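You operate a simulated robot arm through the tools that you are given. There is no shell and no other tool. Be economical: measure what you need, move in short steps, check, and stop when the job is done.

You run a simulated two-armed robot. Do the job below in one go: nothing can be reset, and whatever is moved stays where it is left.

TASK
Pick up the carton marked "pins" from the top of the steel cleaning bench with one hand, pass it to the other hand and put it on the shelf under the steel cleaning bench. Set down upright: carton.

Only the result counts: the job must be done as asked and must still hold three seconds after the hand-in. Knocking over, shifting, dropping, spilling or breaking anything else fails it.

THE ROBOT
Two 6-joint arms with two-finger parallel grippers on one trunk, on a base that drives. Base frame: it is fixed to the floor where the robot stands at the start and does not move with it; the origin is under the middle of the robot, x ahead of it, y to its left, z up; the surface under the hand at the start is at about z = 880. Lengths are in mm, angles in degrees, forces in N, time in s.
The left shoulder is at the start at [80, 216, 1595], the right one opposite. With the tool pointing down near the work surface each hand reaches from about 100 to 700 mm from the robot's upright axis, wherever it stands, measured 20 degrees to its own side. Places, roughly: shelf under the steel cleaning bench [600, 100, 200]. Payload 3.43 kg a hand.
The TCP of each hand is the grasp point between the finger pads, 30 mm short of the fingertips. In the tool frame z runs along the fingers and y along their closing line. The gripper opens to 94 mm. The fingers are 28 mm wide and 10 mm thick; the gripper's body (50 by 96 mm) begins 55 mm behind the TCP.
Orientation is told as [roll, pitch, yaw] about the base's x, y, z axes, in that order, counted from this pose: with the fingers straight down and closing along the base's y, the tool's x points along the base's -x, its y along +y and its z along -z.

THE INTERFACE
- The arms move only by the tool apply_moves. It takes "left_motion", "right_motion" or both (then of equal length, played together; a hand with none holds still); each is a list of rows, each a list of 3 entries, a list of its own where there are three numbers: the shift along the base's x, y, z in mm, then the turn, a rotation vector about the base's x, y, z in degrees, then the closure, from 0 (fully open) to 1 (shut). In form: [[[tx, ty, tz], [rx, ry, rz], fingers], ...]. A call has 1 to 8 rows; each row shifts and turns the commanded pose from where the row before left it. Rows are played at 5 a second. More than 50 mm and 8.6 degrees between two rows, or a gripper value outside its range, and nothing of the call is played. Where a pose cannot be reached the arm comes as near as it can. A force on the tool above 40 N (or 10 N above the force at the start of the call, whichever is more), or a blocked arm, ends the call early, and 0.2 s more pass. The fingers move at their own pace (about 72 mm/s each) and stop on an object; they squeeze with about 23 N. The grip force told is the motor's: it shows also when the fingers shut on nothing. Time passes only in rows, and 0.2 s behind the last, so rows that do not move let the fingers close. It gives the time, the measured TCP pose, the force on the tool (base axes), the opening and the grip force at its end, in the units of the frame above (readings bear some noise), with the torque about the TCP (base axes, N m) and any sound that the robot's microphone picked up, and new pictures: "views" is both (left out), scene, wrist or none (wrist: the cameras of the hands that moved).
- Cameras (640 x 400 px; columns grow to the right, rows downward): "scene" is now at [100.5, -27.1, 1747.2]; the picture's right is [-0.36, -0.93, 0.00], its down [-0.75, 0.29, -0.59] and it looks along [0.55, -0.21, -0.81] (base axes); focal length 296 px, centre (320, 200). "left" rides on the left gripper at [76, -14, -102] in its tool frame; the picture's right is [0.18, 0.98, 0.00], its down [-0.75, 0.14, -0.64] and it looks along [-0.63, 0.12, 0.77] (tool axes); focal length 243 px, centre (320, 200). "right" rides on the right gripper at [76, 14, -102] in its tool frame; the picture's right is [-0.18, 0.98, 0.00], its down [-0.75, -0.14, -0.64] and it looks along [-0.63, -0.12, 0.77] (tool axes); focal length 243 px, centre (320, 200). There is no depth. A picture from a camera that has moved, and an enlarged one, comes with that camera's place and axes in the base frame and with its lens.
- raise_lower(by): slides the trunk up (or, below 0, down) by that many mm; the arms and the scene camera ride with it, the base frame stays. It gives what a move gives, with no picture.
- drive_base(legs): drives the robot by 1 to 6 legs, each [ahead, left, turn to the left] in mm, mm and degrees, along the robot's own axes; the way and the turn of a leg run together, so that a leg with both is an arc; at most 1500 mm and 180 degrees a leg. The arms and the cameras ride along, it lands a little off, and it stops where it bumps. It gives what a move gives, and a new picture of the scene camera.
- turn_head(pan, tilt): turns the head with the scene camera to pan (to the left, within 86 degrees either way) and tilt (down, from -29 to 69), counted from straight ahead of the robot. It gives what a move gives, and a new picture of the scene camera.
- inspect(camera, box): a new picture of the part [left, top, right, bottom] of that camera's present view, enlarged. The clock stands still meanwhile.
- sign_off(): hands the job in; it is judged then, once.

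Go step by step. Nothing tells you exact positions but the pictures and the camera data: compare them with the known pose of the tool, close in by small moves and look again before you grip or let go. The budget is 120 turns and 260 pictures, counting those below and the enlarged ones. Unless the task says otherwise, let go and move clear before handing in, and close with one line.

The tools are called after ">>>" as name(argument=value, ...) on one line, values as JSON. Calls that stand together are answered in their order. apply_moves: Moves the arms, as the interface text tells. Its arguments: {"type":"object","properties":{"left_motion":{"type":"array"},"right_motion":{"type":"array"},"views":{"type":"string","enum":["both","scene","wrist","none"]}},"required":[]} The other tools are called the same way: raise_lower (by) slides the trunk up or down; drive_base (legs) drives the base; turn_head (pan, tilt) turns the head that bears the scene camera; inspect (camera, box) takes an enlarged picture of a part of a camera's view; sign_off () hands the job in.

At the start:

```text
time_s: 0.0
left_position: [636.1, 38.4, 1156.4]
left_ee_rot: [0.1, 0.0, 0.1]
left_contact_force: [0.8, -0.4, 1.1]
left_torque: [-0.01, -0.01, -0.01]
left_opening: 94.2
left_grip_force: 0.0
right_position: [363.6, -336.6, 999.4]
right_ee_rot: [0.0, 0.1, 0.0]
right_contact_force: [0.4, -0.2, 0.0]
right_torque: [0.0, 0.01, -0.01]
right_opening: 93.7
right_grip_force: 0.0
trunk travel left (down, up): [-825.0, 15.0]
robot x, y, heading: [1.2, 0.1, 0.2]
head pan, tilt: [-21.1, 53.6]
```

scene: 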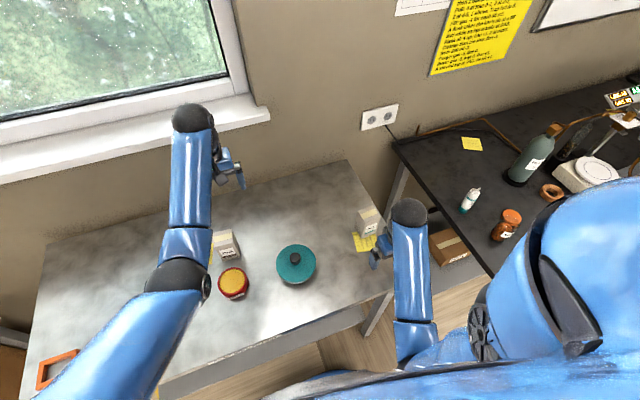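
right: 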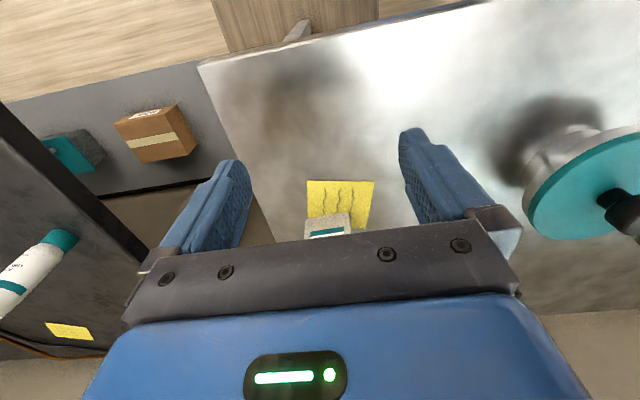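
left: 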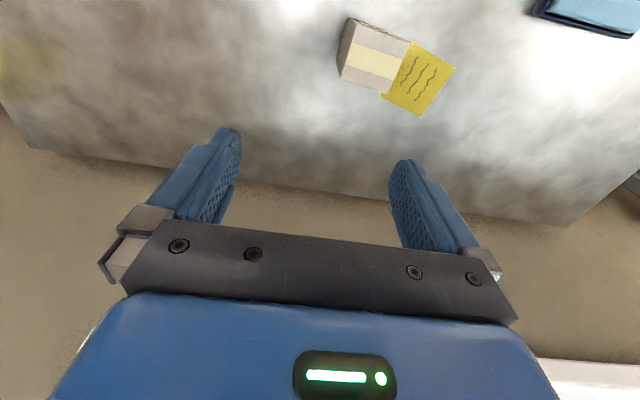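

Two small cartons stand on the bench, each by a yellow note. I enlarge both to read the labels.

>>> inspect(camera="scene", box=[190, 210, 270, 260])

>>> inspect(camera="scene", box=[335, 195, 415, 245])

```text
8.00 times, centred on (230, 235) of scene
camera zoom: at [100.5, -27.1, 1747.2], right [-0.36, -0.93, 0.0], down [-0.75, 0.29, -0.59], along [0.55, -0.21, -0.81], focal length 2364 px, centre (1040, -80)
```

zoom: 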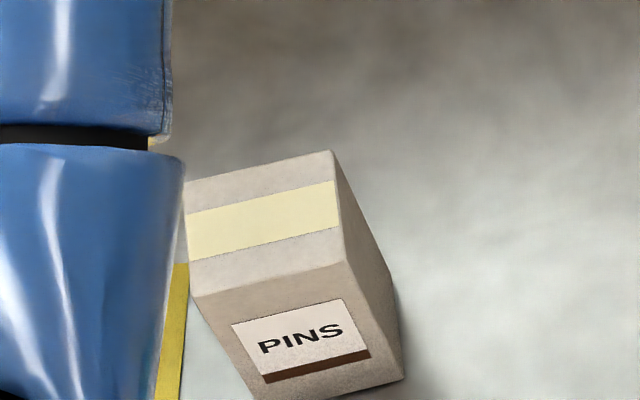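

```text
8.00 times, centred on (375, 220) of scene
camera zoom: at [100.5, -27.1, 1747.2], right [-0.36, -0.93, 0.0], down [-0.75, 0.29, -0.59], along [0.55, -0.21, -0.81], focal length 2364 px, centre (-120, 40)
```

zoom: 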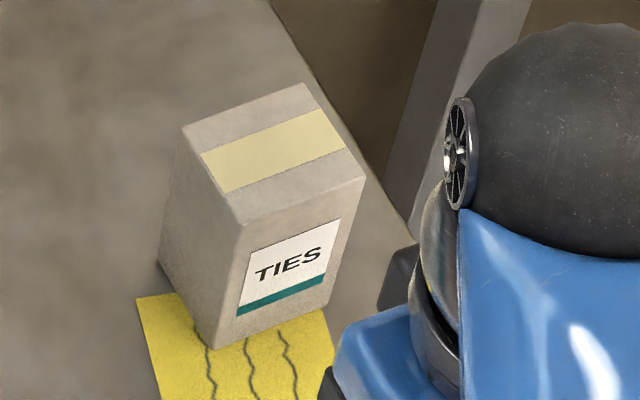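

The left-hand carton is "PINS": I put it at about (596, 88), 53 wide, 48 deep, 100 tall, turned about -6°. I will turn the left hand so it closes along x over the carton, leaving the side faces for the right hand.

>>> apply_moves(left_motion=[[[-5, 6, 0], [0, 0, -8], 0], [[-5, 6, 0], [0, 0, -8], 0], [[-5, 6, 0], [0, 0, -8], 0], [[-5, 6, 0], [0, 0, -8], 0], [[-5, 6, 0], [0, 0, -8], 0], [[-5, 6, 0], [0, 0, -8], 0], [[-5, 7, 0], [0, 0, -8], 0], [[-5, 7, 0], [0, 0, -8], 0]], views="none")

>>> apply_moves(left_motion=[[[0, 0, -10], [0, 0, -8], 0], [[0, 0, -10], [0, 0, -8], 0], [[0, 0, -10], [0, 0, -8], 0], [[0, 0, -10], [0, 0, -8], 0], [[0, 0, 0], [0, 0, 0], 0]], views="both")

```text
time_s: 1.8
left_position: [623.1, 81.0, 1129.4]
left_ee_rot: [-0.1, -0.1, -64.0]
left_contact_force: [-0.3, -0.8, -0.1]
left_torque: [0.0, 0.0, 0.01]
left_opening: 94.0
left_grip_force: 0.0
left hand out of reach, approached as far as the arm can: row 1, 2, 3, 4, 5, 6, 7, 8
right_position: [363.2, -338.7, 999.5]
right_ee_rot: [0.0, -0.1, 0.1]
right_contact_force: [0.5, 0.6, 0.1]
right_torque: [0.04, 0.01, 0.02]
right_opening: 94.2
right_grip_force: 0.1
trunk travel left (down, up): [-825.0, 15.0]
robot x, y, heading: [0.7, -3.8, -0.0]
head pan, tilt: [-21.1, 53.6]
```

```text
time_s: 3.0
left_position: [622.0, 81.7, 1090.3]
left_ee_rot: [-0.1, 0.0, -96.1]
left_contact_force: [0.0, -0.2, 0.3]
left_torque: [-0.02, -0.01, 0.0]
left_opening: 94.0
left_grip_force: 0.0
right_position: [362.5, -339.1, 999.7]
right_ee_rot: [0.1, 0.0, 0.0]
right_contact_force: [-0.2, 0.2, 0.2]
right_torque: [0.02, 0.01, -0.01]
right_opening: 94.4
right_grip_force: 0.0
trunk travel left (down, up): [-825.0, 15.0]
robot x, y, heading: [2.7, 1.2, 0.3]
head pan, tilt: [-21.1, 53.6]
camera scene: at [100.6, -27.1, 1747.2], right [-0.36, -0.93, 0.0], down [-0.75, 0.29, -0.59], along [0.55, -0.21, -0.81], focal length 296 px, centre (320, 200)
camera left: at [617.7, 157.0, 1193.0], right [1.0, 0.08, 0.0], down [0.06, -0.76, 0.64], along [0.05, -0.64, -0.77], focal length 243 px, centre (320, 200)
```

scene: 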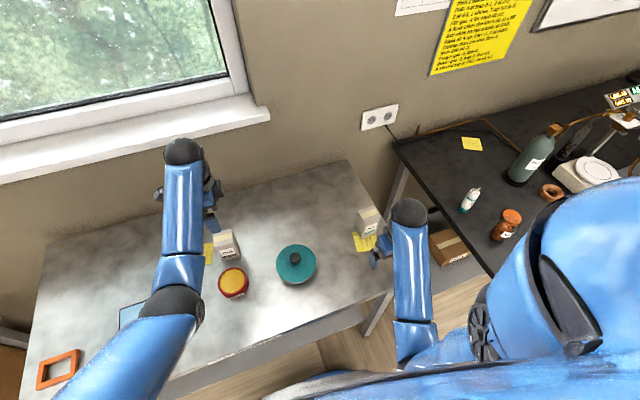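
left: 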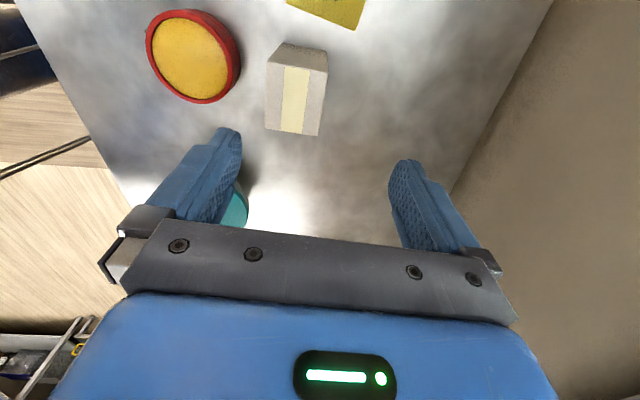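

Both views agree: carton centre about (600, 87), top near 980. I centre above it, then descend partway.

>>> apply_moves(left_motion=[[[-11, 3, -10], [0, 0, 0.5], 0], [[-11, 2, -20], [0, 0, 0.5], 0], [[0, 0, -25], [0, 0, 0], 0], [[0, 0, 0], [0, 0, 0], 0]], views="wrist")

```text
time_s: 4.0
left_position: [601.6, 85.6, 1036.4]
left_ee_rot: [-0.1, -0.1, -94.9]
left_contact_force: [0.9, -0.3, -0.1]
left_torque: [-0.02, -0.01, -0.04]
left_opening: 94.2
left_grip_force: 0.0
right_position: [363.2, -337.0, 1000.5]
right_ee_rot: [0.0, 0.1, -0.1]
right_contact_force: [-0.7, -0.6, 0.0]
right_torque: [0.02, 0.03, 0.02]
right_opening: 94.2
right_grip_force: 0.1
trunk travel left (down, up): [-825.0, 15.0]
robot x, y, heading: [0.3, -0.5, 0.1]
head pan, tilt: [-21.1, 53.6]
camera left: at [595.0, 161.0, 1138.9], right [1.0, 0.1, 0.0], down [0.08, -0.76, 0.64], along [0.06, -0.64, -0.77], focal length 243 px, centre (320, 200)
```

left: 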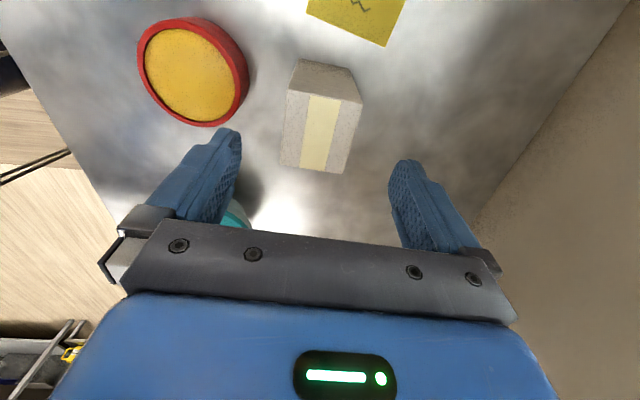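

Alignment looks good; the carton lies centred between the fingers. Descending to z≈960.

>>> apply_moves(left_motion=[[[0, 0, -25], [0, 0, 0], 0], [[0, 1, -25], [0, 0, 0], 0], [[0, 0, -25], [0, 0, 0], 0], [[0, 0, 0], [0, 0, 0], 0]], views="both")

```text
time_s: 5.0
left_position: [601.4, 87.6, 960.7]
left_ee_rot: [0.0, 0.0, -94.9]
left_contact_force: [-0.1, 0.1, 0.3]
left_torque: [-0.02, 0.01, 0.01]
left_opening: 94.1
left_grip_force: 0.0
right_position: [364.2, -337.4, 1000.3]
right_ee_rot: [-0.1, 0.0, 0.1]
right_contact_force: [-0.3, -0.5, 0.5]
right_torque: [0.01, 0.01, 0.05]
right_opening: 94.0
right_grip_force: 0.0
trunk travel left (down, up): [-825.0, 15.0]
robot x, y, heading: [-4.2, 0.8, 0.0]
head pan, tilt: [-21.1, 53.6]
camera scene: at [100.4, -27.1, 1747.2], right [-0.36, -0.93, 0.0], down [-0.75, 0.29, -0.59], along [0.55, -0.21, -0.81], focal length 296 px, centre (320, 200)
camera left: at [594.7, 162.9, 1062.7], right [1.0, 0.1, 0.0], down [0.08, -0.76, 0.64], along [0.06, -0.64, -0.77], focal length 243 px, centre (320, 200)
```

scene: 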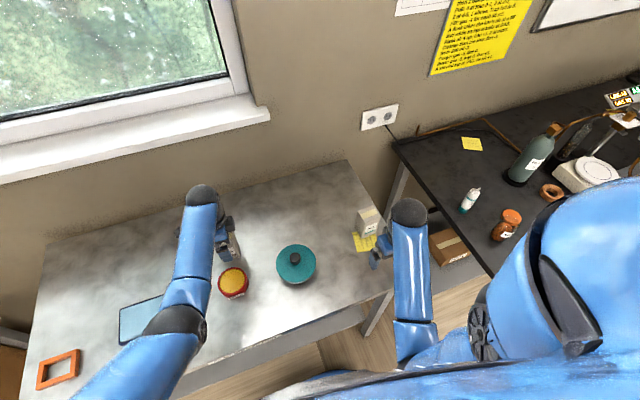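
left: 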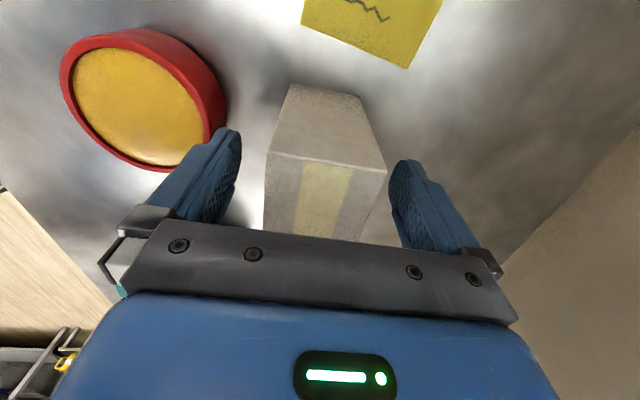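

The fingers straddle the carton with the TCP about 20 below its top. Closing and lifting slightly.

>>> apply_moves(left_motion=[[[0, 0, 0], [0, 0, 0], 1], [[0, 0, 0], [0, 0, 0], 1], [[0, 0, 0], [0, 0, 0], 1], [[0, 0, 0], [0, 0, 0], 1], [[0, 0, 20], [0, 0, 0], 1], [[0, 0, 30], [0, 0, 0], 1], [[0, 0, 40], [0, 0, 0], 1], [[0, 0, 40], [0, 0, 0], 1]], views="both")

```text
time_s: 6.8
left_position: [599.4, 87.2, 1090.9]
left_ee_rot: [0.0, 0.0, -95.0]
left_contact_force: [0.8, 0.1, -1.2]
left_torque: [-0.04, -0.03, -0.05]
left_opening: 53.6
left_grip_force: 23.7
right_position: [363.3, -338.6, 999.8]
right_ee_rot: [-0.1, 0.0, -0.1]
right_contact_force: [0.6, 0.2, 0.2]
right_torque: [0.0, 0.01, -0.02]
right_opening: 93.9
right_grip_force: 0.1
trunk travel left (down, up): [-825.0, 15.0]
robot x, y, heading: [2.4, -1.4, -0.3]
head pan, tilt: [-21.1, 53.6]
camera scene: at [100.5, -27.2, 1747.1], right [-0.36, -0.93, 0.0], down [-0.75, 0.29, -0.59], along [0.55, -0.21, -0.81], focal length 296 px, centre (320, 200)
camera left: at [593.5, 164.1, 1192.9], right [1.0, 0.1, 0.0], down [0.08, -0.76, 0.64], along [0.06, -0.64, -0.77], focal length 243 px, centre (320, 200)
```

scene: 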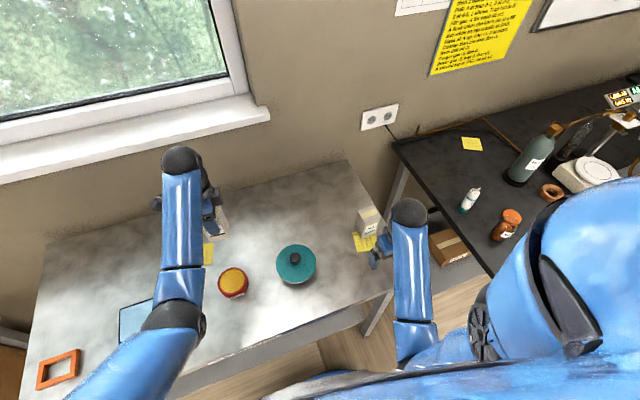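
left: 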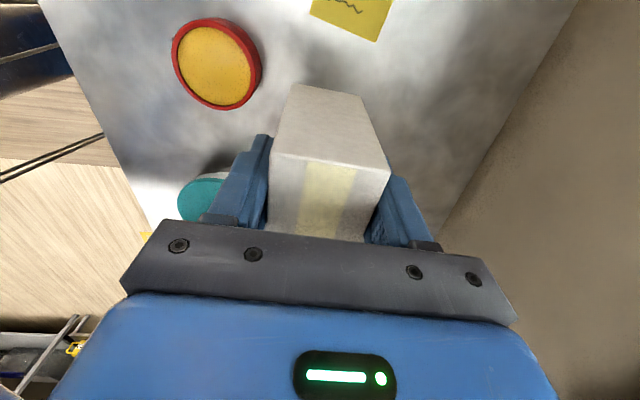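

The carton is held (53.6 mm grip) and lifted. I raise it a bit more and back the robot away from the bench for the hand-over.

>>> apply_moves(left_motion=[[[-20, -5, 25], [0, 0, 0], 1], [[-40, -10, 25], [0, 0, 0], 1], [[-40, -15, 0], [0, 0, 0], 1], [[-40, -15, 0], [0, 0, 0], 1], [[-20, -10, 0], [0, 0, 0], 1]], views="none")

>>> drive_base(legs=[[-500, 0, 0]])

>>> turn_head(pan=0, tilt=50)

```text
time_s: 8.0
left_position: [487.0, 16.7, 1059.0]
left_ee_rot: [0.1, 0.0, -94.9]
left_contact_force: [-0.2, 0.5, -1.3]
left_torque: [0.03, 0.01, -0.01]
left_opening: 54.0
left_grip_force: 22.9
left hand out of reach, approached as far as the arm can: row 1, 2, 3, 4, 5
right_position: [362.2, -338.1, 1000.1]
right_ee_rot: [0.0, 0.0, 0.0]
right_contact_force: [0.7, -0.4, 0.3]
right_torque: [0.01, 0.01, -0.02]
right_opening: 93.9
right_grip_force: 0.0
trunk travel left (down, up): [-825.0, 15.0]
robot x, y, heading: [-4.0, -2.1, -0.2]
head pan, tilt: [-21.1, 53.6]
```

```text
time_s: 11.0
left_position: [-19.7, 17.4, 1057.2]
left_ee_rot: [-0.1, 0.1, -94.7]
left_contact_force: [1.2, 0.2, -0.4]
left_torque: [-0.02, 0.01, -0.02]
left_opening: 53.9
left_grip_force: 22.6
right_position: [-143.2, -338.3, 999.4]
right_ee_rot: [-0.1, 0.1, 0.1]
right_contact_force: [0.2, -0.1, -0.2]
right_torque: [0.01, 0.0, -0.03]
right_opening: 94.1
right_grip_force: 0.0
trunk travel left (down, up): [-825.0, 15.0]
robot x, y, heading: [-507.1, -0.8, 0.2]
head pan, tilt: [-21.1, 53.6]
camera scene: at [-404.3, -27.5, 1746.9], right [-0.36, -0.93, 0.0], down [-0.75, 0.29, -0.59], along [0.55, -0.21, -0.81], focal length 296 px, centre (320, 200)
```

scene: 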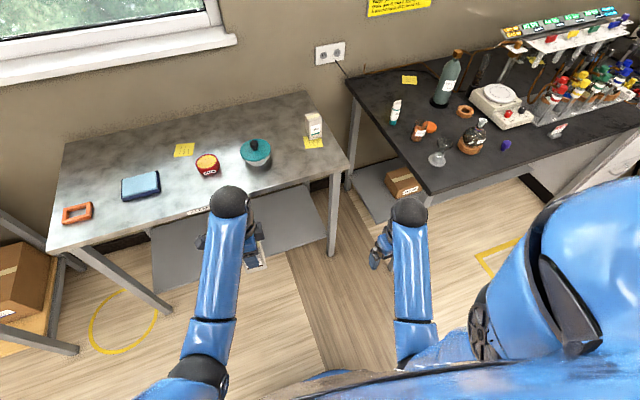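

```text
time_s: 11.8
left_position: [-21.8, 16.1, 1056.7]
left_ee_rot: [0.1, 0.0, -94.7]
left_contact_force: [-0.1, 0.4, -0.9]
left_torque: [0.01, 0.02, -0.05]
left_opening: 53.8
left_grip_force: 23.3
right_position: [-144.4, -337.4, 1000.5]
right_ee_rot: [0.0, 0.1, 0.1]
right_contact_force: [0.3, 0.0, 0.1]
right_torque: [0.02, -0.01, -0.04]
right_opening: 94.0
right_grip_force: 0.1
trunk travel left (down, up): [-825.0, 15.0]
robot x, y, heading: [-507.9, 2.1, 0.2]
head pan, tilt: [0.0, 50.0]
camera scene: at [-399.5, -1.1, 1752.0], right [0.0, -1.0, 0.0], down [-0.77, 0.0, -0.64], along [0.64, 0.0, -0.77], focal length 296 px, centre (320, 200)
```

scene: 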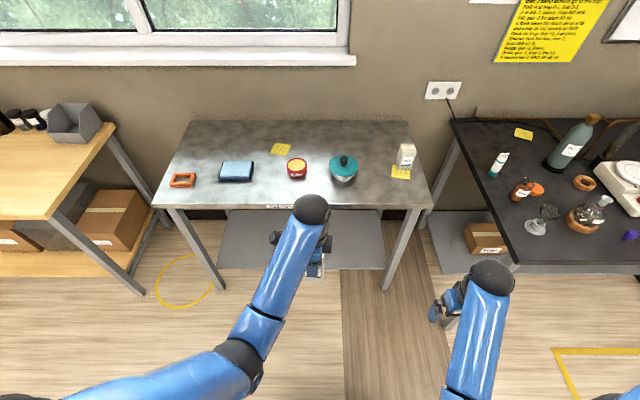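

Nothing was disturbed, and the shelf's front strip under the bench looks empty. Now I tilt the right hand so its fingers point forward and 30° down, in front of the held carton.

>>> apply_moves(right_motion=[[[-6, 20, 3], [0, -7.5, 0], 0], [[-6, 20, 3], [0, -7.5, 0], 0], [[-6, 20, 3], [0, -7.5, 0], 0], [[-6, 20, 3], [0, -7.5, 0], 0], [[-6, 20, 3], [0, -7.5, 0], 0], [[-6, 20, 3], [0, -7.5, 0], 0], [[-6, 20, 3], [0, -7.5, 0], 0], [[-6, 20, 3], [0, -7.5, 0], 0]], views="both")

```text
time_s: 13.6
left_position: [-21.1, 13.8, 1057.9]
left_ee_rot: [-0.1, 0.1, -94.8]
left_contact_force: [-0.2, -0.3, -1.2]
left_torque: [0.04, -0.03, 0.01]
left_opening: 53.8
left_grip_force: 23.0
right_position: [-193.1, -180.5, 1023.5]
right_ee_rot: [-0.1, -60.0, 0.4]
right_contact_force: [0.5, 0.8, 0.2]
right_torque: [0.01, 0.04, 0.03]
right_opening: 94.0
right_grip_force: 0.1
trunk travel left (down, up): [-825.0, 15.0]
robot x, y, heading: [-508.7, 2.0, 0.2]
head pan, tilt: [0.0, 50.0]
camera scene: at [-398.1, -4.1, 1751.9], right [0.0, -1.0, 0.0], down [-0.77, 0.0, -0.64], along [0.64, 0.0, -0.77], focal length 296 px, centre (320, 200)
camera right: at [-320.7, -165.1, 1010.3], right [0.09, 0.98, 0.16], down [-0.18, -0.14, 0.97], along [0.98, -0.11, 0.16], focal length 243 px, centre (320, 200)
```

scene: 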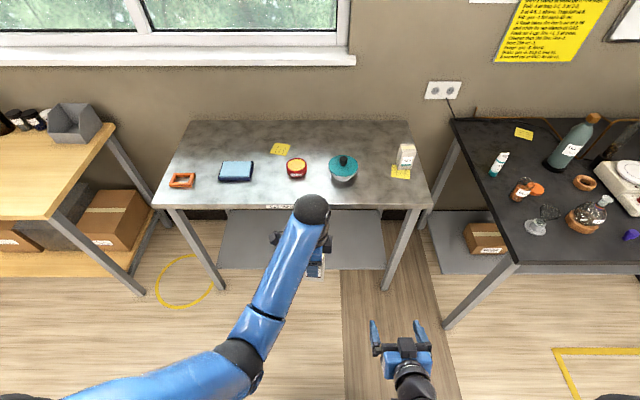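
right: 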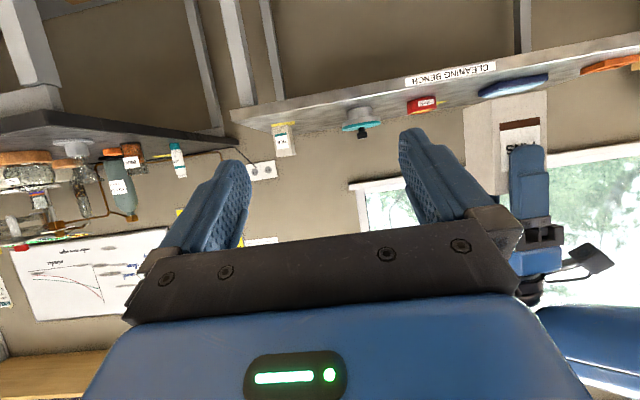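

The right hand tilted cleanly and sees the carton upside-down in its camera. I slide it in line with the carton.

>>> apply_moves(right_motion=[[[0, 45, 0], [0, 0, -1.3], 0], [[0, 45, 0], [0, 0, -1.3], 0], [[0, 45, 0], [0, 0, -1.3], 0], [[0, 45, 0], [0, 0, -1.3], 0], [[0, 28, -2], [0, 0, 0], 0], [[0, 0, 0], [0, 0, 0], 0]], views="both")

```text
time_s: 14.6
left_position: [-22.8, 16.8, 1057.2]
left_ee_rot: [0.1, 0.1, -94.7]
left_contact_force: [-0.1, -0.1, -1.3]
left_torque: [0.02, -0.02, 0.02]
left_opening: 54.0
left_grip_force: 22.5
right_position: [-203.9, -139.0, 1017.4]
right_ee_rot: [-10.1, -57.7, -4.2]
right_contact_force: [0.3, 0.6, -0.6]
right_torque: [-0.01, 0.01, 0.01]
right_opening: 94.0
right_grip_force: 0.1
trunk travel left (down, up): [-825.0, 15.0]
robot x, y, heading: [-510.6, -2.3, 0.2]
head pan, tilt: [0.0, 50.0]
stopped in row 4 (right hand): the arm was blocked; the commanded pose is now the measured one
camera scene: at [-401.4, -2.0, 1750.6], right [0.0, -1.0, 0.0], down [-0.77, 0.0, -0.64], along [0.64, 0.0, -0.77], focal length 296 px, centre (320, 200)
camera right: at [-326.6, -96.0, 1006.3], right [0.32, 0.95, 0.06], down [-0.15, -0.01, 0.99], along [0.94, -0.32, 0.14], focal length 243 px, centre (320, 200)
```

scene: 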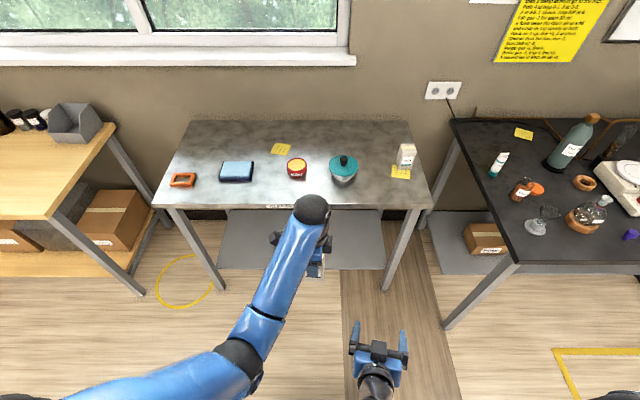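
right: 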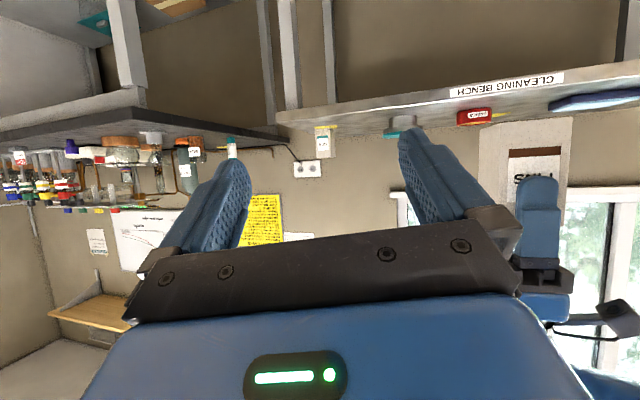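

The right arm was blocked when the wrist came too close to the trunk. I'll hand over farther out and to the right, with both the carton and the right hand yawed about +15°.

>>> apply_moves(left_motion=[[[9, -12, 0], [0, 0, 3.3], 1], [[9, -12, 0], [0, 0, 3.3], 1], [[9, -13, 0], [0, 0, 3.3], 1], [[9, -13, 0], [0, 0, 3.3], 1], [[9, -13, 0], [0, 0, 3.3], 1], [[9, -13, 0], [0, 0, 3.3], 1]], right_motion=[[[0, -15, 0], [0, 0, 4.2], 0], [[0, -15, 0], [0, -2.3, 0], 0], [[5, -10, 0], [2.5, 0, 4.4], 0], [[15, 0, 0], [2.5, 0, 4.4], 0], [[20, 0, 1], [0, 0, 7.5], 0], [[20, 0, 1], [0, 0, 7.5], 0]], views="both")

```text
time_s: 16.0
left_position: [33.0, -60.1, 1056.7]
left_ee_rot: [0.0, 0.1, -74.9]
left_contact_force: [0.2, -0.3, -1.6]
left_torque: [0.0, 0.02, 0.0]
left_opening: 53.8
left_grip_force: 23.4
right_position: [-165.5, -173.9, 1003.9]
right_ee_rot: [-1.0, -56.8, 10.7]
right_contact_force: [0.0, 0.0, 0.1]
right_torque: [0.02, 0.0, 0.03]
right_opening: 94.0
right_grip_force: 0.1
right hand out of reach, approached as far as the arm can: row 5, 6
trunk travel left (down, up): [-825.0, 15.0]
robot x, y, heading: [-503.1, -3.0, 0.3]
head pan, tilt: [0.0, 50.0]
camera scene: at [-397.4, -1.9, 1751.8], right [0.0, -1.0, 0.0], down [-0.77, 0.0, -0.64], along [0.64, 0.0, -0.77], focal length 296 px, centre (320, 200)
camera right: at [-294.6, -181.8, 998.1], right [-0.07, 0.99, 0.14], down [-0.1, -0.15, 0.98], along [0.99, 0.05, 0.11], focal length 243 px, centre (320, 200)
camera left: at [0.5, 8.6, 1159.7], right [0.9, 0.43, 0.0], down [0.33, -0.69, 0.64], along [0.28, -0.58, -0.77], focal length 243 px, centre (320, 200)
```

scene: 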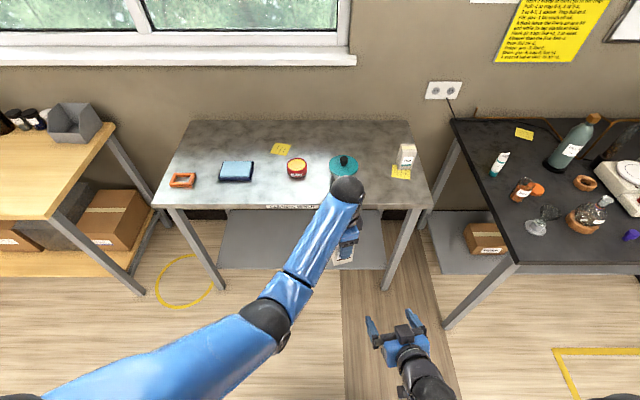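
right: 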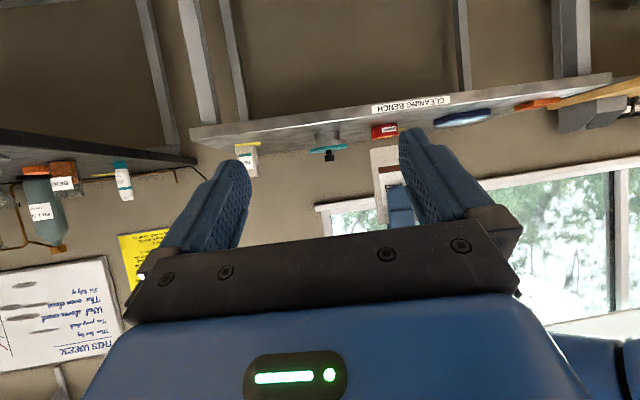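
left: 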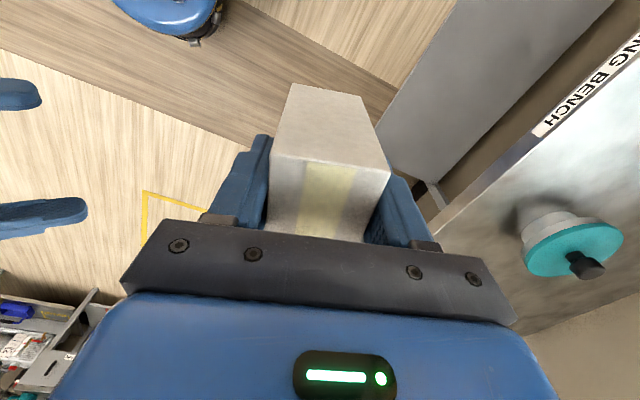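

The right wrist is again close to its near limit; I move it outward first, correcting tilt and yaw on the way.

>>> apply_moves(right_motion=[[[20, 5, 5], [0, 0, 0], 0], [[20, 5, 5], [0, 0, 0], 0], [[15, 5, 6], [0.5, -1.6, 2], 0], [[0, 10, 0], [0.5, -1.6, 2.3], 0]], views="none")

```text
time_s: 17.0
left_position: [33.0, -59.6, 1057.9]
left_ee_rot: [0.2, 0.0, -75.0]
left_contact_force: [-0.2, -0.3, -1.3]
left_torque: [0.01, -0.01, -0.03]
left_opening: 54.0
left_grip_force: 23.0
right_position: [-111.6, -149.1, 1022.4]
right_ee_rot: [-0.7, -60.3, 14.9]
right_contact_force: [-0.8, -0.1, -0.5]
right_torque: [0.02, -0.02, 0.01]
right_opening: 93.8
right_grip_force: 0.1
trunk travel left (down, up): [-825.0, 15.0]
robot x, y, heading: [-509.4, -3.3, -0.2]
head pan, tilt: [0.0, 50.0]
```

Reached cleanly. Now I slide it sideways into line with the carton and look.

>>> apply_moves(right_motion=[[[0, 17, 0], [0, 0, 0], 0], [[0, 17, 0], [0, 0, 0], 0], [[2, 17, -1], [0, 0, 0], 0], [[0, 0, 0], [0, 0, 0], 0]], views="both")

```text
time_s: 18.0
left_position: [31.2, -59.8, 1058.2]
left_ee_rot: [0.0, 0.0, -75.0]
left_contact_force: [0.2, 0.8, -1.2]
left_torque: [-0.01, 0.01, 0.0]
left_opening: 53.7
left_grip_force: 23.3
right_position: [-109.8, -98.3, 1021.7]
right_ee_rot: [-0.5, -60.2, 14.7]
right_contact_force: [-0.1, 0.5, -0.2]
right_torque: [-0.01, 0.01, -0.02]
right_opening: 93.8
right_grip_force: 0.1
trunk travel left (down, up): [-825.0, 15.0]
robot x, y, heading: [-509.5, -1.9, 0.0]
head pan, tilt: [0.0, 50.0]
camera scene: at [-398.7, -0.8, 1751.9], right [0.0, -1.0, 0.0], down [-0.77, 0.0, -0.64], along [0.64, 0.0, -0.77], focal length 296 px, centre (320, 200)
camera right: at [-237.7, -114.1, 1006.7], right [-0.15, 0.98, 0.15], down [-0.14, -0.18, 0.97], along [0.98, 0.13, 0.17], focal length 243 px, centre (320, 200)
```

scene: 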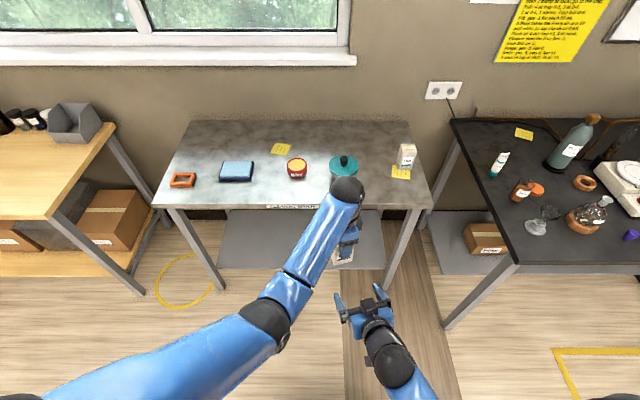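
right: 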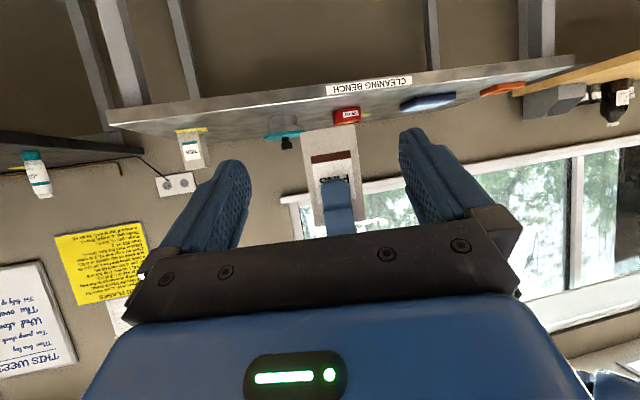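

The carton is centred to within about 6 mm in the right hand's view, so I shift slightly left and advance to straddle its lower half.

>>> apply_moves(right_motion=[[[25, 12, 1], [0, 0, 0], 0], [[25, 8, 0], [0, 0, 0], 0], [[25, 7, 0], [0, 0, 0], 0], [[20, 5, 0], [0, 0, 0], 0], [[0, 0, 0], [0, 0, 0], 0]], views="both")

```text
time_s: 19.2
left_position: [32.8, -59.6, 1057.7]
left_ee_rot: [0.0, 0.0, -75.0]
left_contact_force: [0.4, 0.1, -0.8]
left_torque: [0.0, 0.02, -0.03]
left_opening: 53.7
left_grip_force: 23.0
right_position: [-14.5, -67.6, 1020.3]
right_ee_rot: [-0.6, -60.2, 14.7]
right_contact_force: [-0.4, -0.4, 0.2]
right_torque: [0.0, -0.01, -0.02]
right_opening: 94.1
right_grip_force: 0.1
trunk travel left (down, up): [-825.0, 15.0]
robot x, y, heading: [-509.9, 1.3, 0.1]
head pan, tilt: [0.0, 50.0]
camera scene: at [-398.7, -0.8, 1751.9], right [0.0, -1.0, 0.0], down [-0.77, 0.0, -0.64], along [0.64, 0.0, -0.77], focal length 296 px, centre (320, 200)
camera right: at [-142.2, -84.4, 1006.5], right [-0.15, 0.98, 0.15], down [-0.14, -0.18, 0.97], along [0.98, 0.13, 0.17], focal length 243 px, centre (320, 200)
```

scene: 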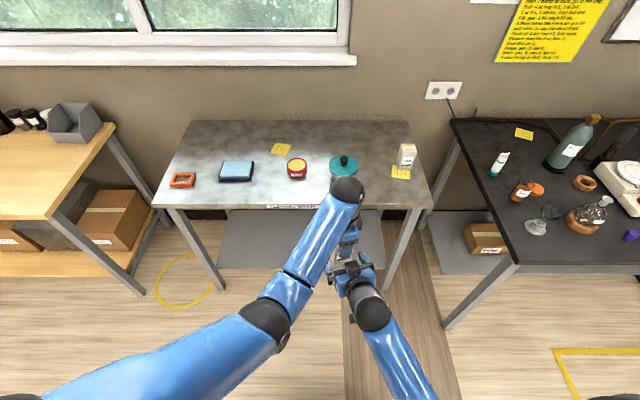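
right: 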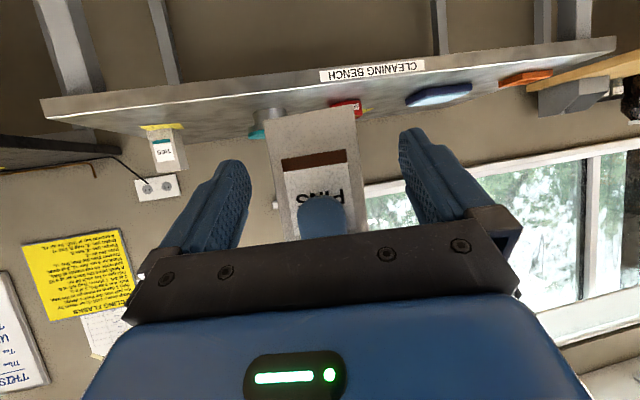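

The carton is centred between the fingers. I advance the last ~27 mm and check before closing.

>>> apply_moves(right_motion=[[[14, 4, 1], [0, 0, 0], 0], [[13, 3, 1], [0, 0, 0], 0], [[0, 0, 0], [0, 0, 0], 0]], views="both")

```text
time_s: 20.0
left_position: [32.2, -60.0, 1058.1]
left_ee_rot: [0.1, -0.1, -75.0]
left_contact_force: [-0.2, 0.8, -0.2]
left_torque: [-0.01, 0.0, 0.0]
left_opening: 53.7
left_grip_force: 23.0
right_position: [11.7, -59.6, 1023.6]
right_ee_rot: [-0.6, -60.2, 14.6]
right_contact_force: [0.5, -0.6, -0.2]
right_torque: [0.03, -0.01, -0.01]
right_opening: 94.0
right_grip_force: 0.0
trunk travel left (down, up): [-825.0, 15.0]
robot x, y, heading: [-505.1, -4.0, 0.3]
head pan, tilt: [0.0, 50.0]
camera scene: at [-399.4, -1.1, 1752.0], right [0.0, -1.0, 0.0], down [-0.77, 0.0, -0.64], along [0.64, 0.0, -0.77], focal length 296 px, centre (320, 200)
camera right: at [-116.0, -77.4, 1008.8], right [-0.15, 0.98, 0.15], down [-0.14, -0.18, 0.97], along [0.98, 0.13, 0.17], focal length 243 px, centre (320, 200)
```

scene: 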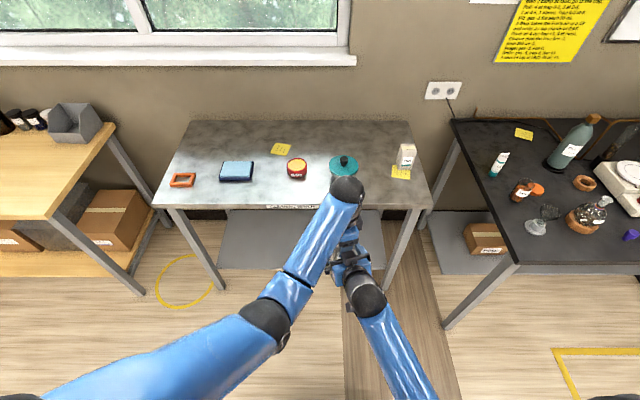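
right: 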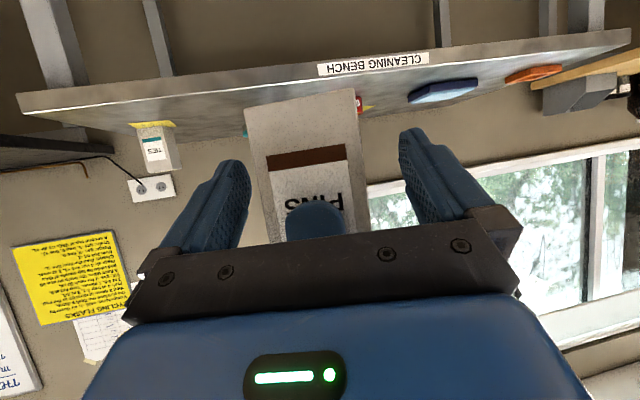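

Both fingers flank the carton with no contact. Closing the right hand while the left still holds.

>>> apply_moves(right_motion=[[[0, 0, 0], [0, 0, 0], 0.3], [[0, 0, 0], [0, 0, 0], 1], [[0, 0, 0], [0, 0, 0], 1], [[0, 0, 0], [0, 0, 0], 1], [[0, 0, 0], [0, 0, 0], 1]], views="wrist")

```text
time_s: 21.2
left_position: [32.9, -58.8, 1057.1]
left_ee_rot: [0.0, 0.0, -74.8]
left_contact_force: [-7.8, 23.0, 4.6]
left_torque: [-0.07, 0.06, -0.33]
left_opening: 54.0
left_grip_force: 23.2
right_position: [11.4, -59.9, 1023.3]
right_ee_rot: [-0.6, -60.0, 14.6]
right_contact_force: [6.7, -22.3, -3.7]
right_torque: [0.9, 0.29, -0.17]
right_opening: 60.1
right_grip_force: 23.4
trunk travel left (down, up): [-825.0, 15.0]
robot x, y, heading: [-506.8, -2.3, 0.0]
head pan, tilt: [0.0, 50.0]
camera right: at [-115.9, -77.6, 1008.5], right [-0.15, 0.98, 0.15], down [-0.14, -0.18, 0.97], along [0.98, 0.12, 0.17], focal length 243 px, centre (320, 200)
```

right: 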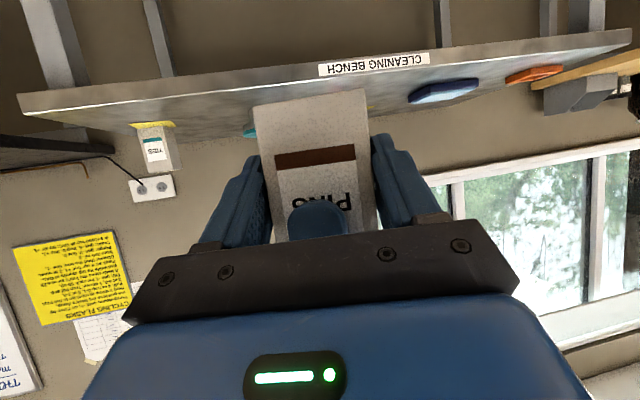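

Right fingers stopped at 60 mm with a one-sided 23 N push, so the right hand is a few mm too far left. I nudge it right to centre the grip.

>>> apply_moves(right_motion=[[[0.4, -1.4, 0], [0, 0, 0], 1], [[0.4, -1.4, 0], [0, 0, 0], 1], [[0, 0, 0], [0, 0, 0], 1]], views="none")

```text
time_s: 22.0
left_position: [32.7, -60.3, 1057.7]
left_ee_rot: [0.2, -0.2, -75.1]
left_contact_force: [4.5, 11.8, 0.5]
left_torque: [0.15, -0.02, -0.23]
left_opening: 53.8
left_grip_force: 22.6
right_position: [11.4, -62.7, 1022.9]
right_ee_rot: [-0.6, -60.2, 14.6]
right_contact_force: [-4.7, -11.5, -0.5]
right_torque: [0.29, -0.08, 0.02]
right_opening: 60.1
right_grip_force: 23.0
trunk travel left (down, up): [-825.0, 15.0]
robot x, y, heading: [-506.8, -0.7, 0.0]
head pan, tilt: [0.0, 50.0]
```

>>> apply_moves(right_motion=[[[-0.3, -1.3, 0], [0, 0, 0], 1], [[-0.3, -1.3, 0], [0, 0, 0], 1], [[0, 0, 0], [0, 0, 0], 1]], views="wrist")

```text
time_s: 22.8
left_position: [32.3, -62.1, 1058.8]
left_ee_rot: [0.1, -0.3, -75.2]
left_contact_force: [7.3, -13.5, 1.7]
left_torque: [-0.43, -0.05, -0.04]
left_opening: 53.9
left_grip_force: 22.7
right_position: [11.8, -63.4, 1024.0]
right_ee_rot: [-0.4, -60.2, 14.6]
right_contact_force: [-6.8, 13.0, -1.5]
right_torque: [0.0, -0.17, 0.35]
right_opening: 60.1
right_grip_force: 22.7
trunk travel left (down, up): [-825.0, 15.0]
robot x, y, heading: [-507.5, -1.4, 0.1]
head pan, tilt: [0.0, 50.0]
camera right: at [-115.6, -80.9, 1009.5], right [-0.15, 0.98, 0.16], down [-0.14, -0.18, 0.97], along [0.98, 0.13, 0.17], focal length 243 px, centre (320, 200)
```

right: 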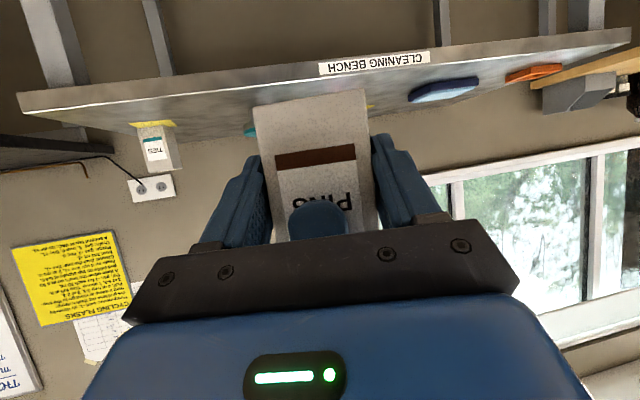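

Now firmly two-sided (60.1 mm). I take out half of the last nudge, then open the left hand slightly.

>>> apply_moves(left_motion=[[[0, 0, 0], [0, 0, 0], 1], [[0, 0, 0], [0, 0, 0], 1], [[0, 0, 0], [0, 0, 0], 0.32], [[0, 0, 0], [0, 0, 0], 0.32], [[0, 0, 0], [0, 0, 0], 0.32]], right_motion=[[[0.6, 1.3, 0], [0, 0, 0], 1], [[0, 0, 0], [0, 0, 0], 1], [[0, 0, 0], [0, 0, 0], 1], [[0, 0, 0], [0, 0, 0], 1], [[0, 0, 0], [0, 0, 0], 1]], views="both")

```text
time_s: 24.0
left_position: [32.6, -59.7, 1056.7]
left_ee_rot: [0.0, 0.1, -74.9]
left_contact_force: [-0.3, 0.0, -0.1]
left_torque: [0.05, -0.01, 0.02]
left_opening: 63.8
left_grip_force: 0.0
right_position: [12.7, -65.5, 1024.2]
right_ee_rot: [-0.6, -60.2, 14.6]
right_contact_force: [-1.3, 0.0, -0.8]
right_torque: [0.0, 0.0, 0.0]
right_opening: 59.9
right_grip_force: 23.0
trunk travel left (down, up): [-825.0, 15.0]
robot x, y, heading: [-503.2, -0.2, 0.0]
head pan, tilt: [0.0, 50.0]
camera scene: at [-398.8, -0.8, 1751.9], right [0.0, -1.0, 0.0], down [-0.77, 0.0, -0.64], along [0.64, 0.0, -0.77], focal length 296 px, centre (320, 200)
camera right: at [-114.7, -80.7, 1009.4], right [-0.15, 0.98, 0.15], down [-0.14, -0.18, 0.97], along [0.98, 0.13, 0.17], focal length 243 px, centre (320, 200)
camera left: at [-0.4, 9.6, 1160.2], right [0.9, 0.43, 0.0], down [0.33, -0.69, 0.64], along [0.28, -0.58, -0.77], focal length 243 px, centre (320, 200)
```

scene: 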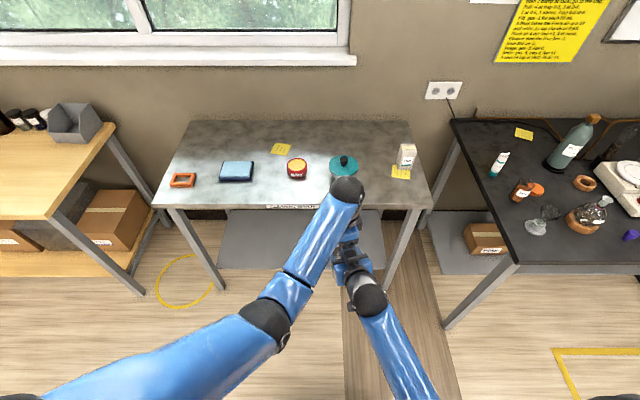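
right: 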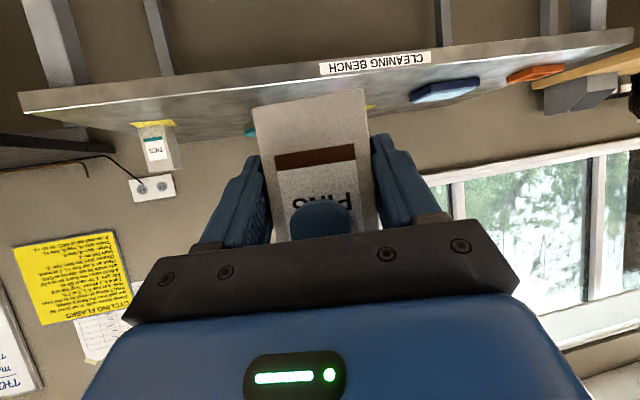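
left: 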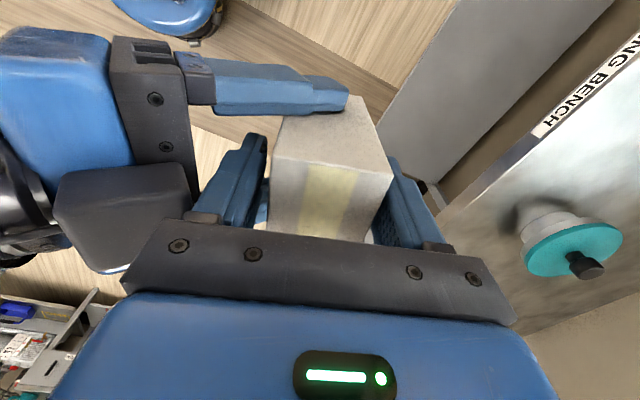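

The right hand holds the carton alone; the left has opened. I lower the right hand straight down out of the left's fingers.

>>> apply_moves(right_motion=[[[0, 0, -12], [0, 0, 0], 1], [[0, 0, -20], [0, 0, 0], 1], [[0, 0, -25], [0, 0, 0], 1], [[0, 0, -25], [0, 0, 0], 1], [[0, 0, -25], [0, 0, 0], 1]], views="both")

```text
time_s: 25.2
left_position: [32.9, -59.2, 1057.2]
left_ee_rot: [0.0, -0.1, -75.2]
left_contact_force: [-0.3, -0.9, 1.1]
left_torque: [-0.03, 0.05, 0.01]
left_opening: 63.9
left_grip_force: 0.0
right_position: [14.8, -63.5, 916.8]
right_ee_rot: [-0.6, -60.2, 14.8]
right_contact_force: [-0.4, 0.2, -0.7]
right_torque: [0.02, -0.01, -0.01]
right_opening: 59.9
right_grip_force: 23.4
trunk travel left (down, up): [-825.0, 15.0]
robot x, y, heading: [-510.1, 0.1, -0.2]
head pan, tilt: [0.0, 50.0]
camera scene: at [-398.4, -0.8, 1751.9], right [0.0, -1.0, 0.0], down [-0.77, 0.0, -0.64], along [0.64, 0.0, -0.77], focal length 296 px, centre (320, 200)
camera right: at [-113.5, -80.0, 902.5], right [-0.15, 0.98, 0.15], down [-0.14, -0.18, 0.97], along [0.98, 0.13, 0.17], focal length 243 px, centre (320, 200)
```

scene: 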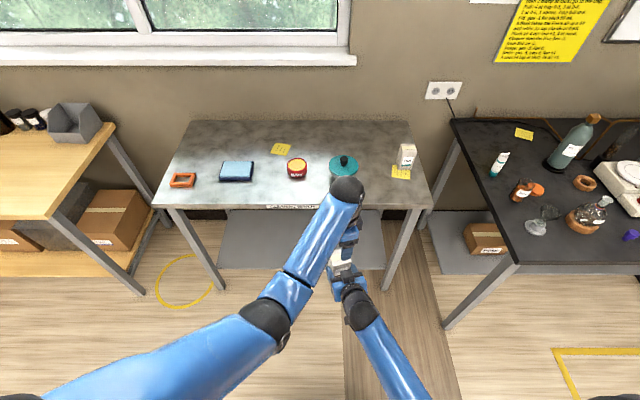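
right: 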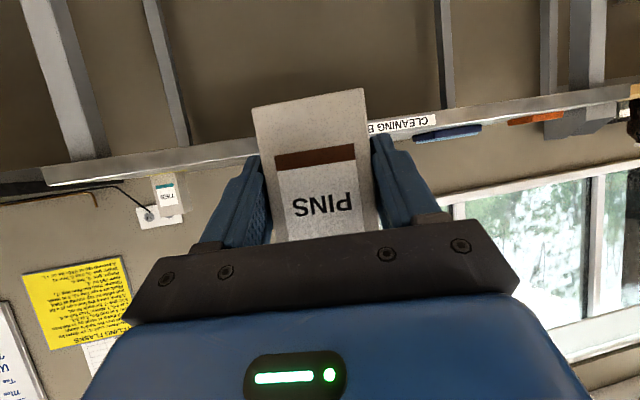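

Hand-over is complete: the right hand holds the carton and the left is free. I swing the left arm clear to the left and back, close to the body.

>>> apply_moves(left_motion=[[[0, 40, 0], [0, 0, 0], 0.3], [[0, 45, 0], [0, 0, 8], 0.3], [[-10, 45, 0], [0, 0, 8], 0.3], [[-25, 45, 0], [0, 0, 8], 0.3], [[-30, 40, 0], [0, 0, 8], 0.3], [[-35, 40, 0], [0, 0, 8], 0.3], [[-35, 35, 0], [0, 0, 8], 0.3], [[-35, 30, 0], [0, 0, 8], 0.3]], views="none")

>>> apply_moves(left_motion=[[[-35, 10, 0], [0, 0, 8], 0.3], [[-35, 10, 0], [0, 0, 8], 0.3], [[-35, 0, 0], [0, 0, 0], 0.3], [[-25, 0, 0], [0, 0, 0], 0.3]], views="scene")

```text
refused: row 4 steps farther than a row can; nothing moved
```

```text
time_s: 26.2
left_position: [-91.9, -43.8, 1048.8]
left_ee_rot: [0.6, -0.7, -58.7]
left_contact_force: [24.3, 7.0, 24.2]
left_torque: [-0.54, -0.18, 0.61]
left_opening: 51.5
left_grip_force: 0.0
left hand out of reach, approached as far as the arm can: row 3, 4
right_position: [9.4, -66.3, 912.3]
right_ee_rot: [-0.9, -59.6, 14.9]
right_contact_force: [0.4, -0.7, 0.2]
right_torque: [-0.03, 0.03, 0.01]
right_opening: 59.9
right_grip_force: 22.7
trunk travel left (down, up): [-825.0, 15.0]
robot x, y, heading: [-507.0, 1.2, -0.0]
head pan, tilt: [0.0, 50.0]
camera scene: at [-399.7, -1.1, 1752.0], right [0.0, -1.0, 0.0], down [-0.77, 0.0, -0.64], along [0.64, 0.0, -0.77], focal length 296 px, centre (320, 200)
```

scene: 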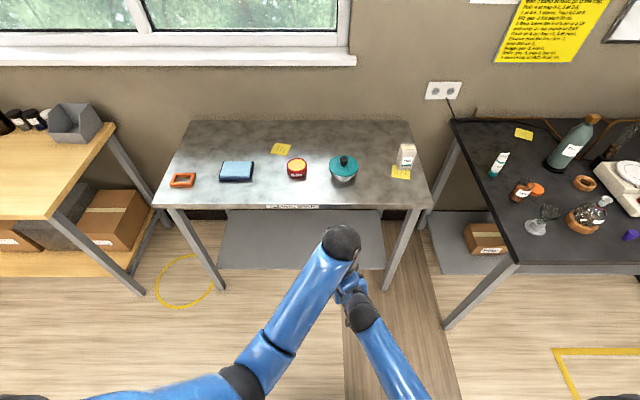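

The first call was refused and the second played, pressing the left hand lightly on the right wrist; the carton is still held. I lift the left off and then swing it left.

>>> apply_moves(left_motion=[[[15, 5, 15], [0, 0, 0], 0.3], [[10, 30, 5], [0, 0, 0], 0.3], [[0, 45, 0], [0, 0, 0], 0.3], [[0, 45, 0], [0, 0, 4], 0.3], [[0, 45, 0], [0, 0, 4], 0.3], [[0, 45, 0], [0, 0, 4], 0.3], [[0, 45, 0], [0, 0, 4], 0.3]], views="both")

>>> inspect(camera="right", box=[160, 50, 480, 250])

```text
time_s: 27.8
left_position: [-60.5, 215.4, 1032.2]
left_ee_rot: [0.3, -0.4, -43.0]
left_contact_force: [0.0, 0.7, 0.4]
left_torque: [0.01, -0.01, 0.0]
left_opening: 65.7
left_grip_force: 0.0
left hand out of reach, approached as far as the arm can: row 1, 2, 3, 4, 5
right_position: [13.7, -61.9, 916.7]
right_ee_rot: [-0.7, -60.2, 14.9]
right_contact_force: [-1.5, -0.9, -0.8]
right_torque: [-0.04, 0.02, -0.01]
right_opening: 60.0
right_grip_force: 22.9
trunk travel left (down, up): [-825.0, 15.0]
robot x, y, heading: [-507.0, -4.8, 0.1]
head pan, tilt: [0.0, 50.0]
camera scene: at [-399.2, 1.0, 1752.0], right [0.0, -1.0, 0.0], down [-0.77, 0.0, -0.64], along [0.64, 0.0, -0.77], focal length 296 px, centre (320, 200)
camera left: at [-125.2, 256.1, 1135.0], right [0.54, 0.84, 0.0], down [0.64, -0.41, 0.65], along [0.55, -0.34, -0.76], focal length 243 px, centre (320, 200)
```

scene: 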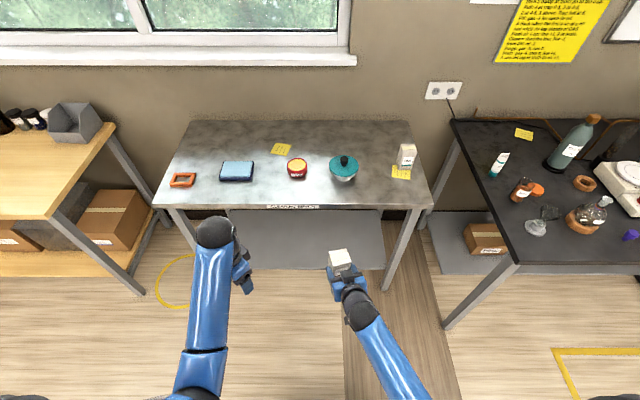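
left: 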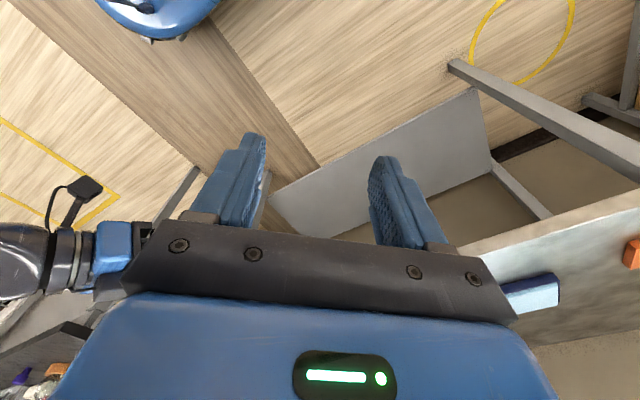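

```text
2.00 times, centred on (320, 150) of right
camera zoom: at [-114.2, -79.3, 902.8], right [-0.15, 0.98, 0.15], down [-0.14, -0.18, 0.97], along [0.98, 0.13, 0.17], focal length 485 px, centre (320, 300)
```

zoom: 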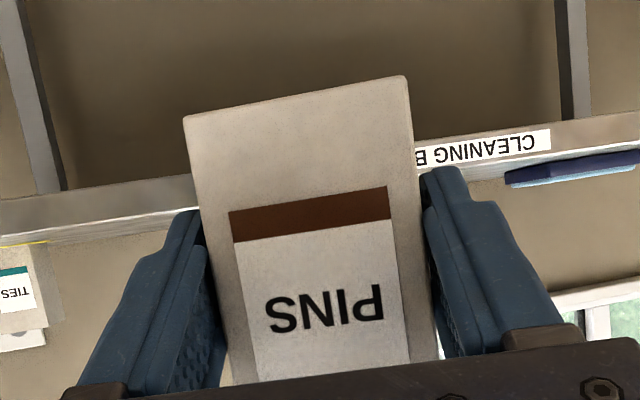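

The carton is upright and secure in the right hand. I tuck the left arm farther back and out to the side.

>>> apply_moves(left_motion=[[[-30, 30, 0], [0, 0, 6], 0.3], [[-35, 30, 0], [0, 0, 6], 0.3], [[-35, 30, 0], [0, 0, 6], 0.3], [[-35, 30, 0], [0, 0, 6], 0.3], [[-35, 25, 0], [0, 0, 6], 0.3], [[-35, 15, 0], [0, 0, 6], 0.3], [[-25, 5, 0], [0, 0, 6], 0.3]], views="none")

```text
time_s: 29.4
left_position: [-234.8, 370.7, 1041.9]
left_ee_rot: [3.0, -2.4, -11.6]
left_contact_force: [-0.5, 0.2, 1.8]
left_torque: [0.01, -0.01, -0.03]
left_opening: 65.8
left_grip_force: 0.0
left hand out of reach, approached as far as the arm can: row 1
right_position: [14.4, -64.0, 916.2]
right_ee_rot: [-0.6, -60.3, 14.8]
right_contact_force: [0.6, 0.3, -0.2]
right_torque: [-0.04, -0.01, 0.04]
right_opening: 59.9
right_grip_force: 22.9
trunk travel left (down, up): [-825.0, 15.0]
robot x, y, heading: [-506.8, 1.8, 0.1]
head pan, tilt: [0.0, 50.0]
stopped in row 7 (left hand): the arm was blocked; the commanded pose is now the measured one
```

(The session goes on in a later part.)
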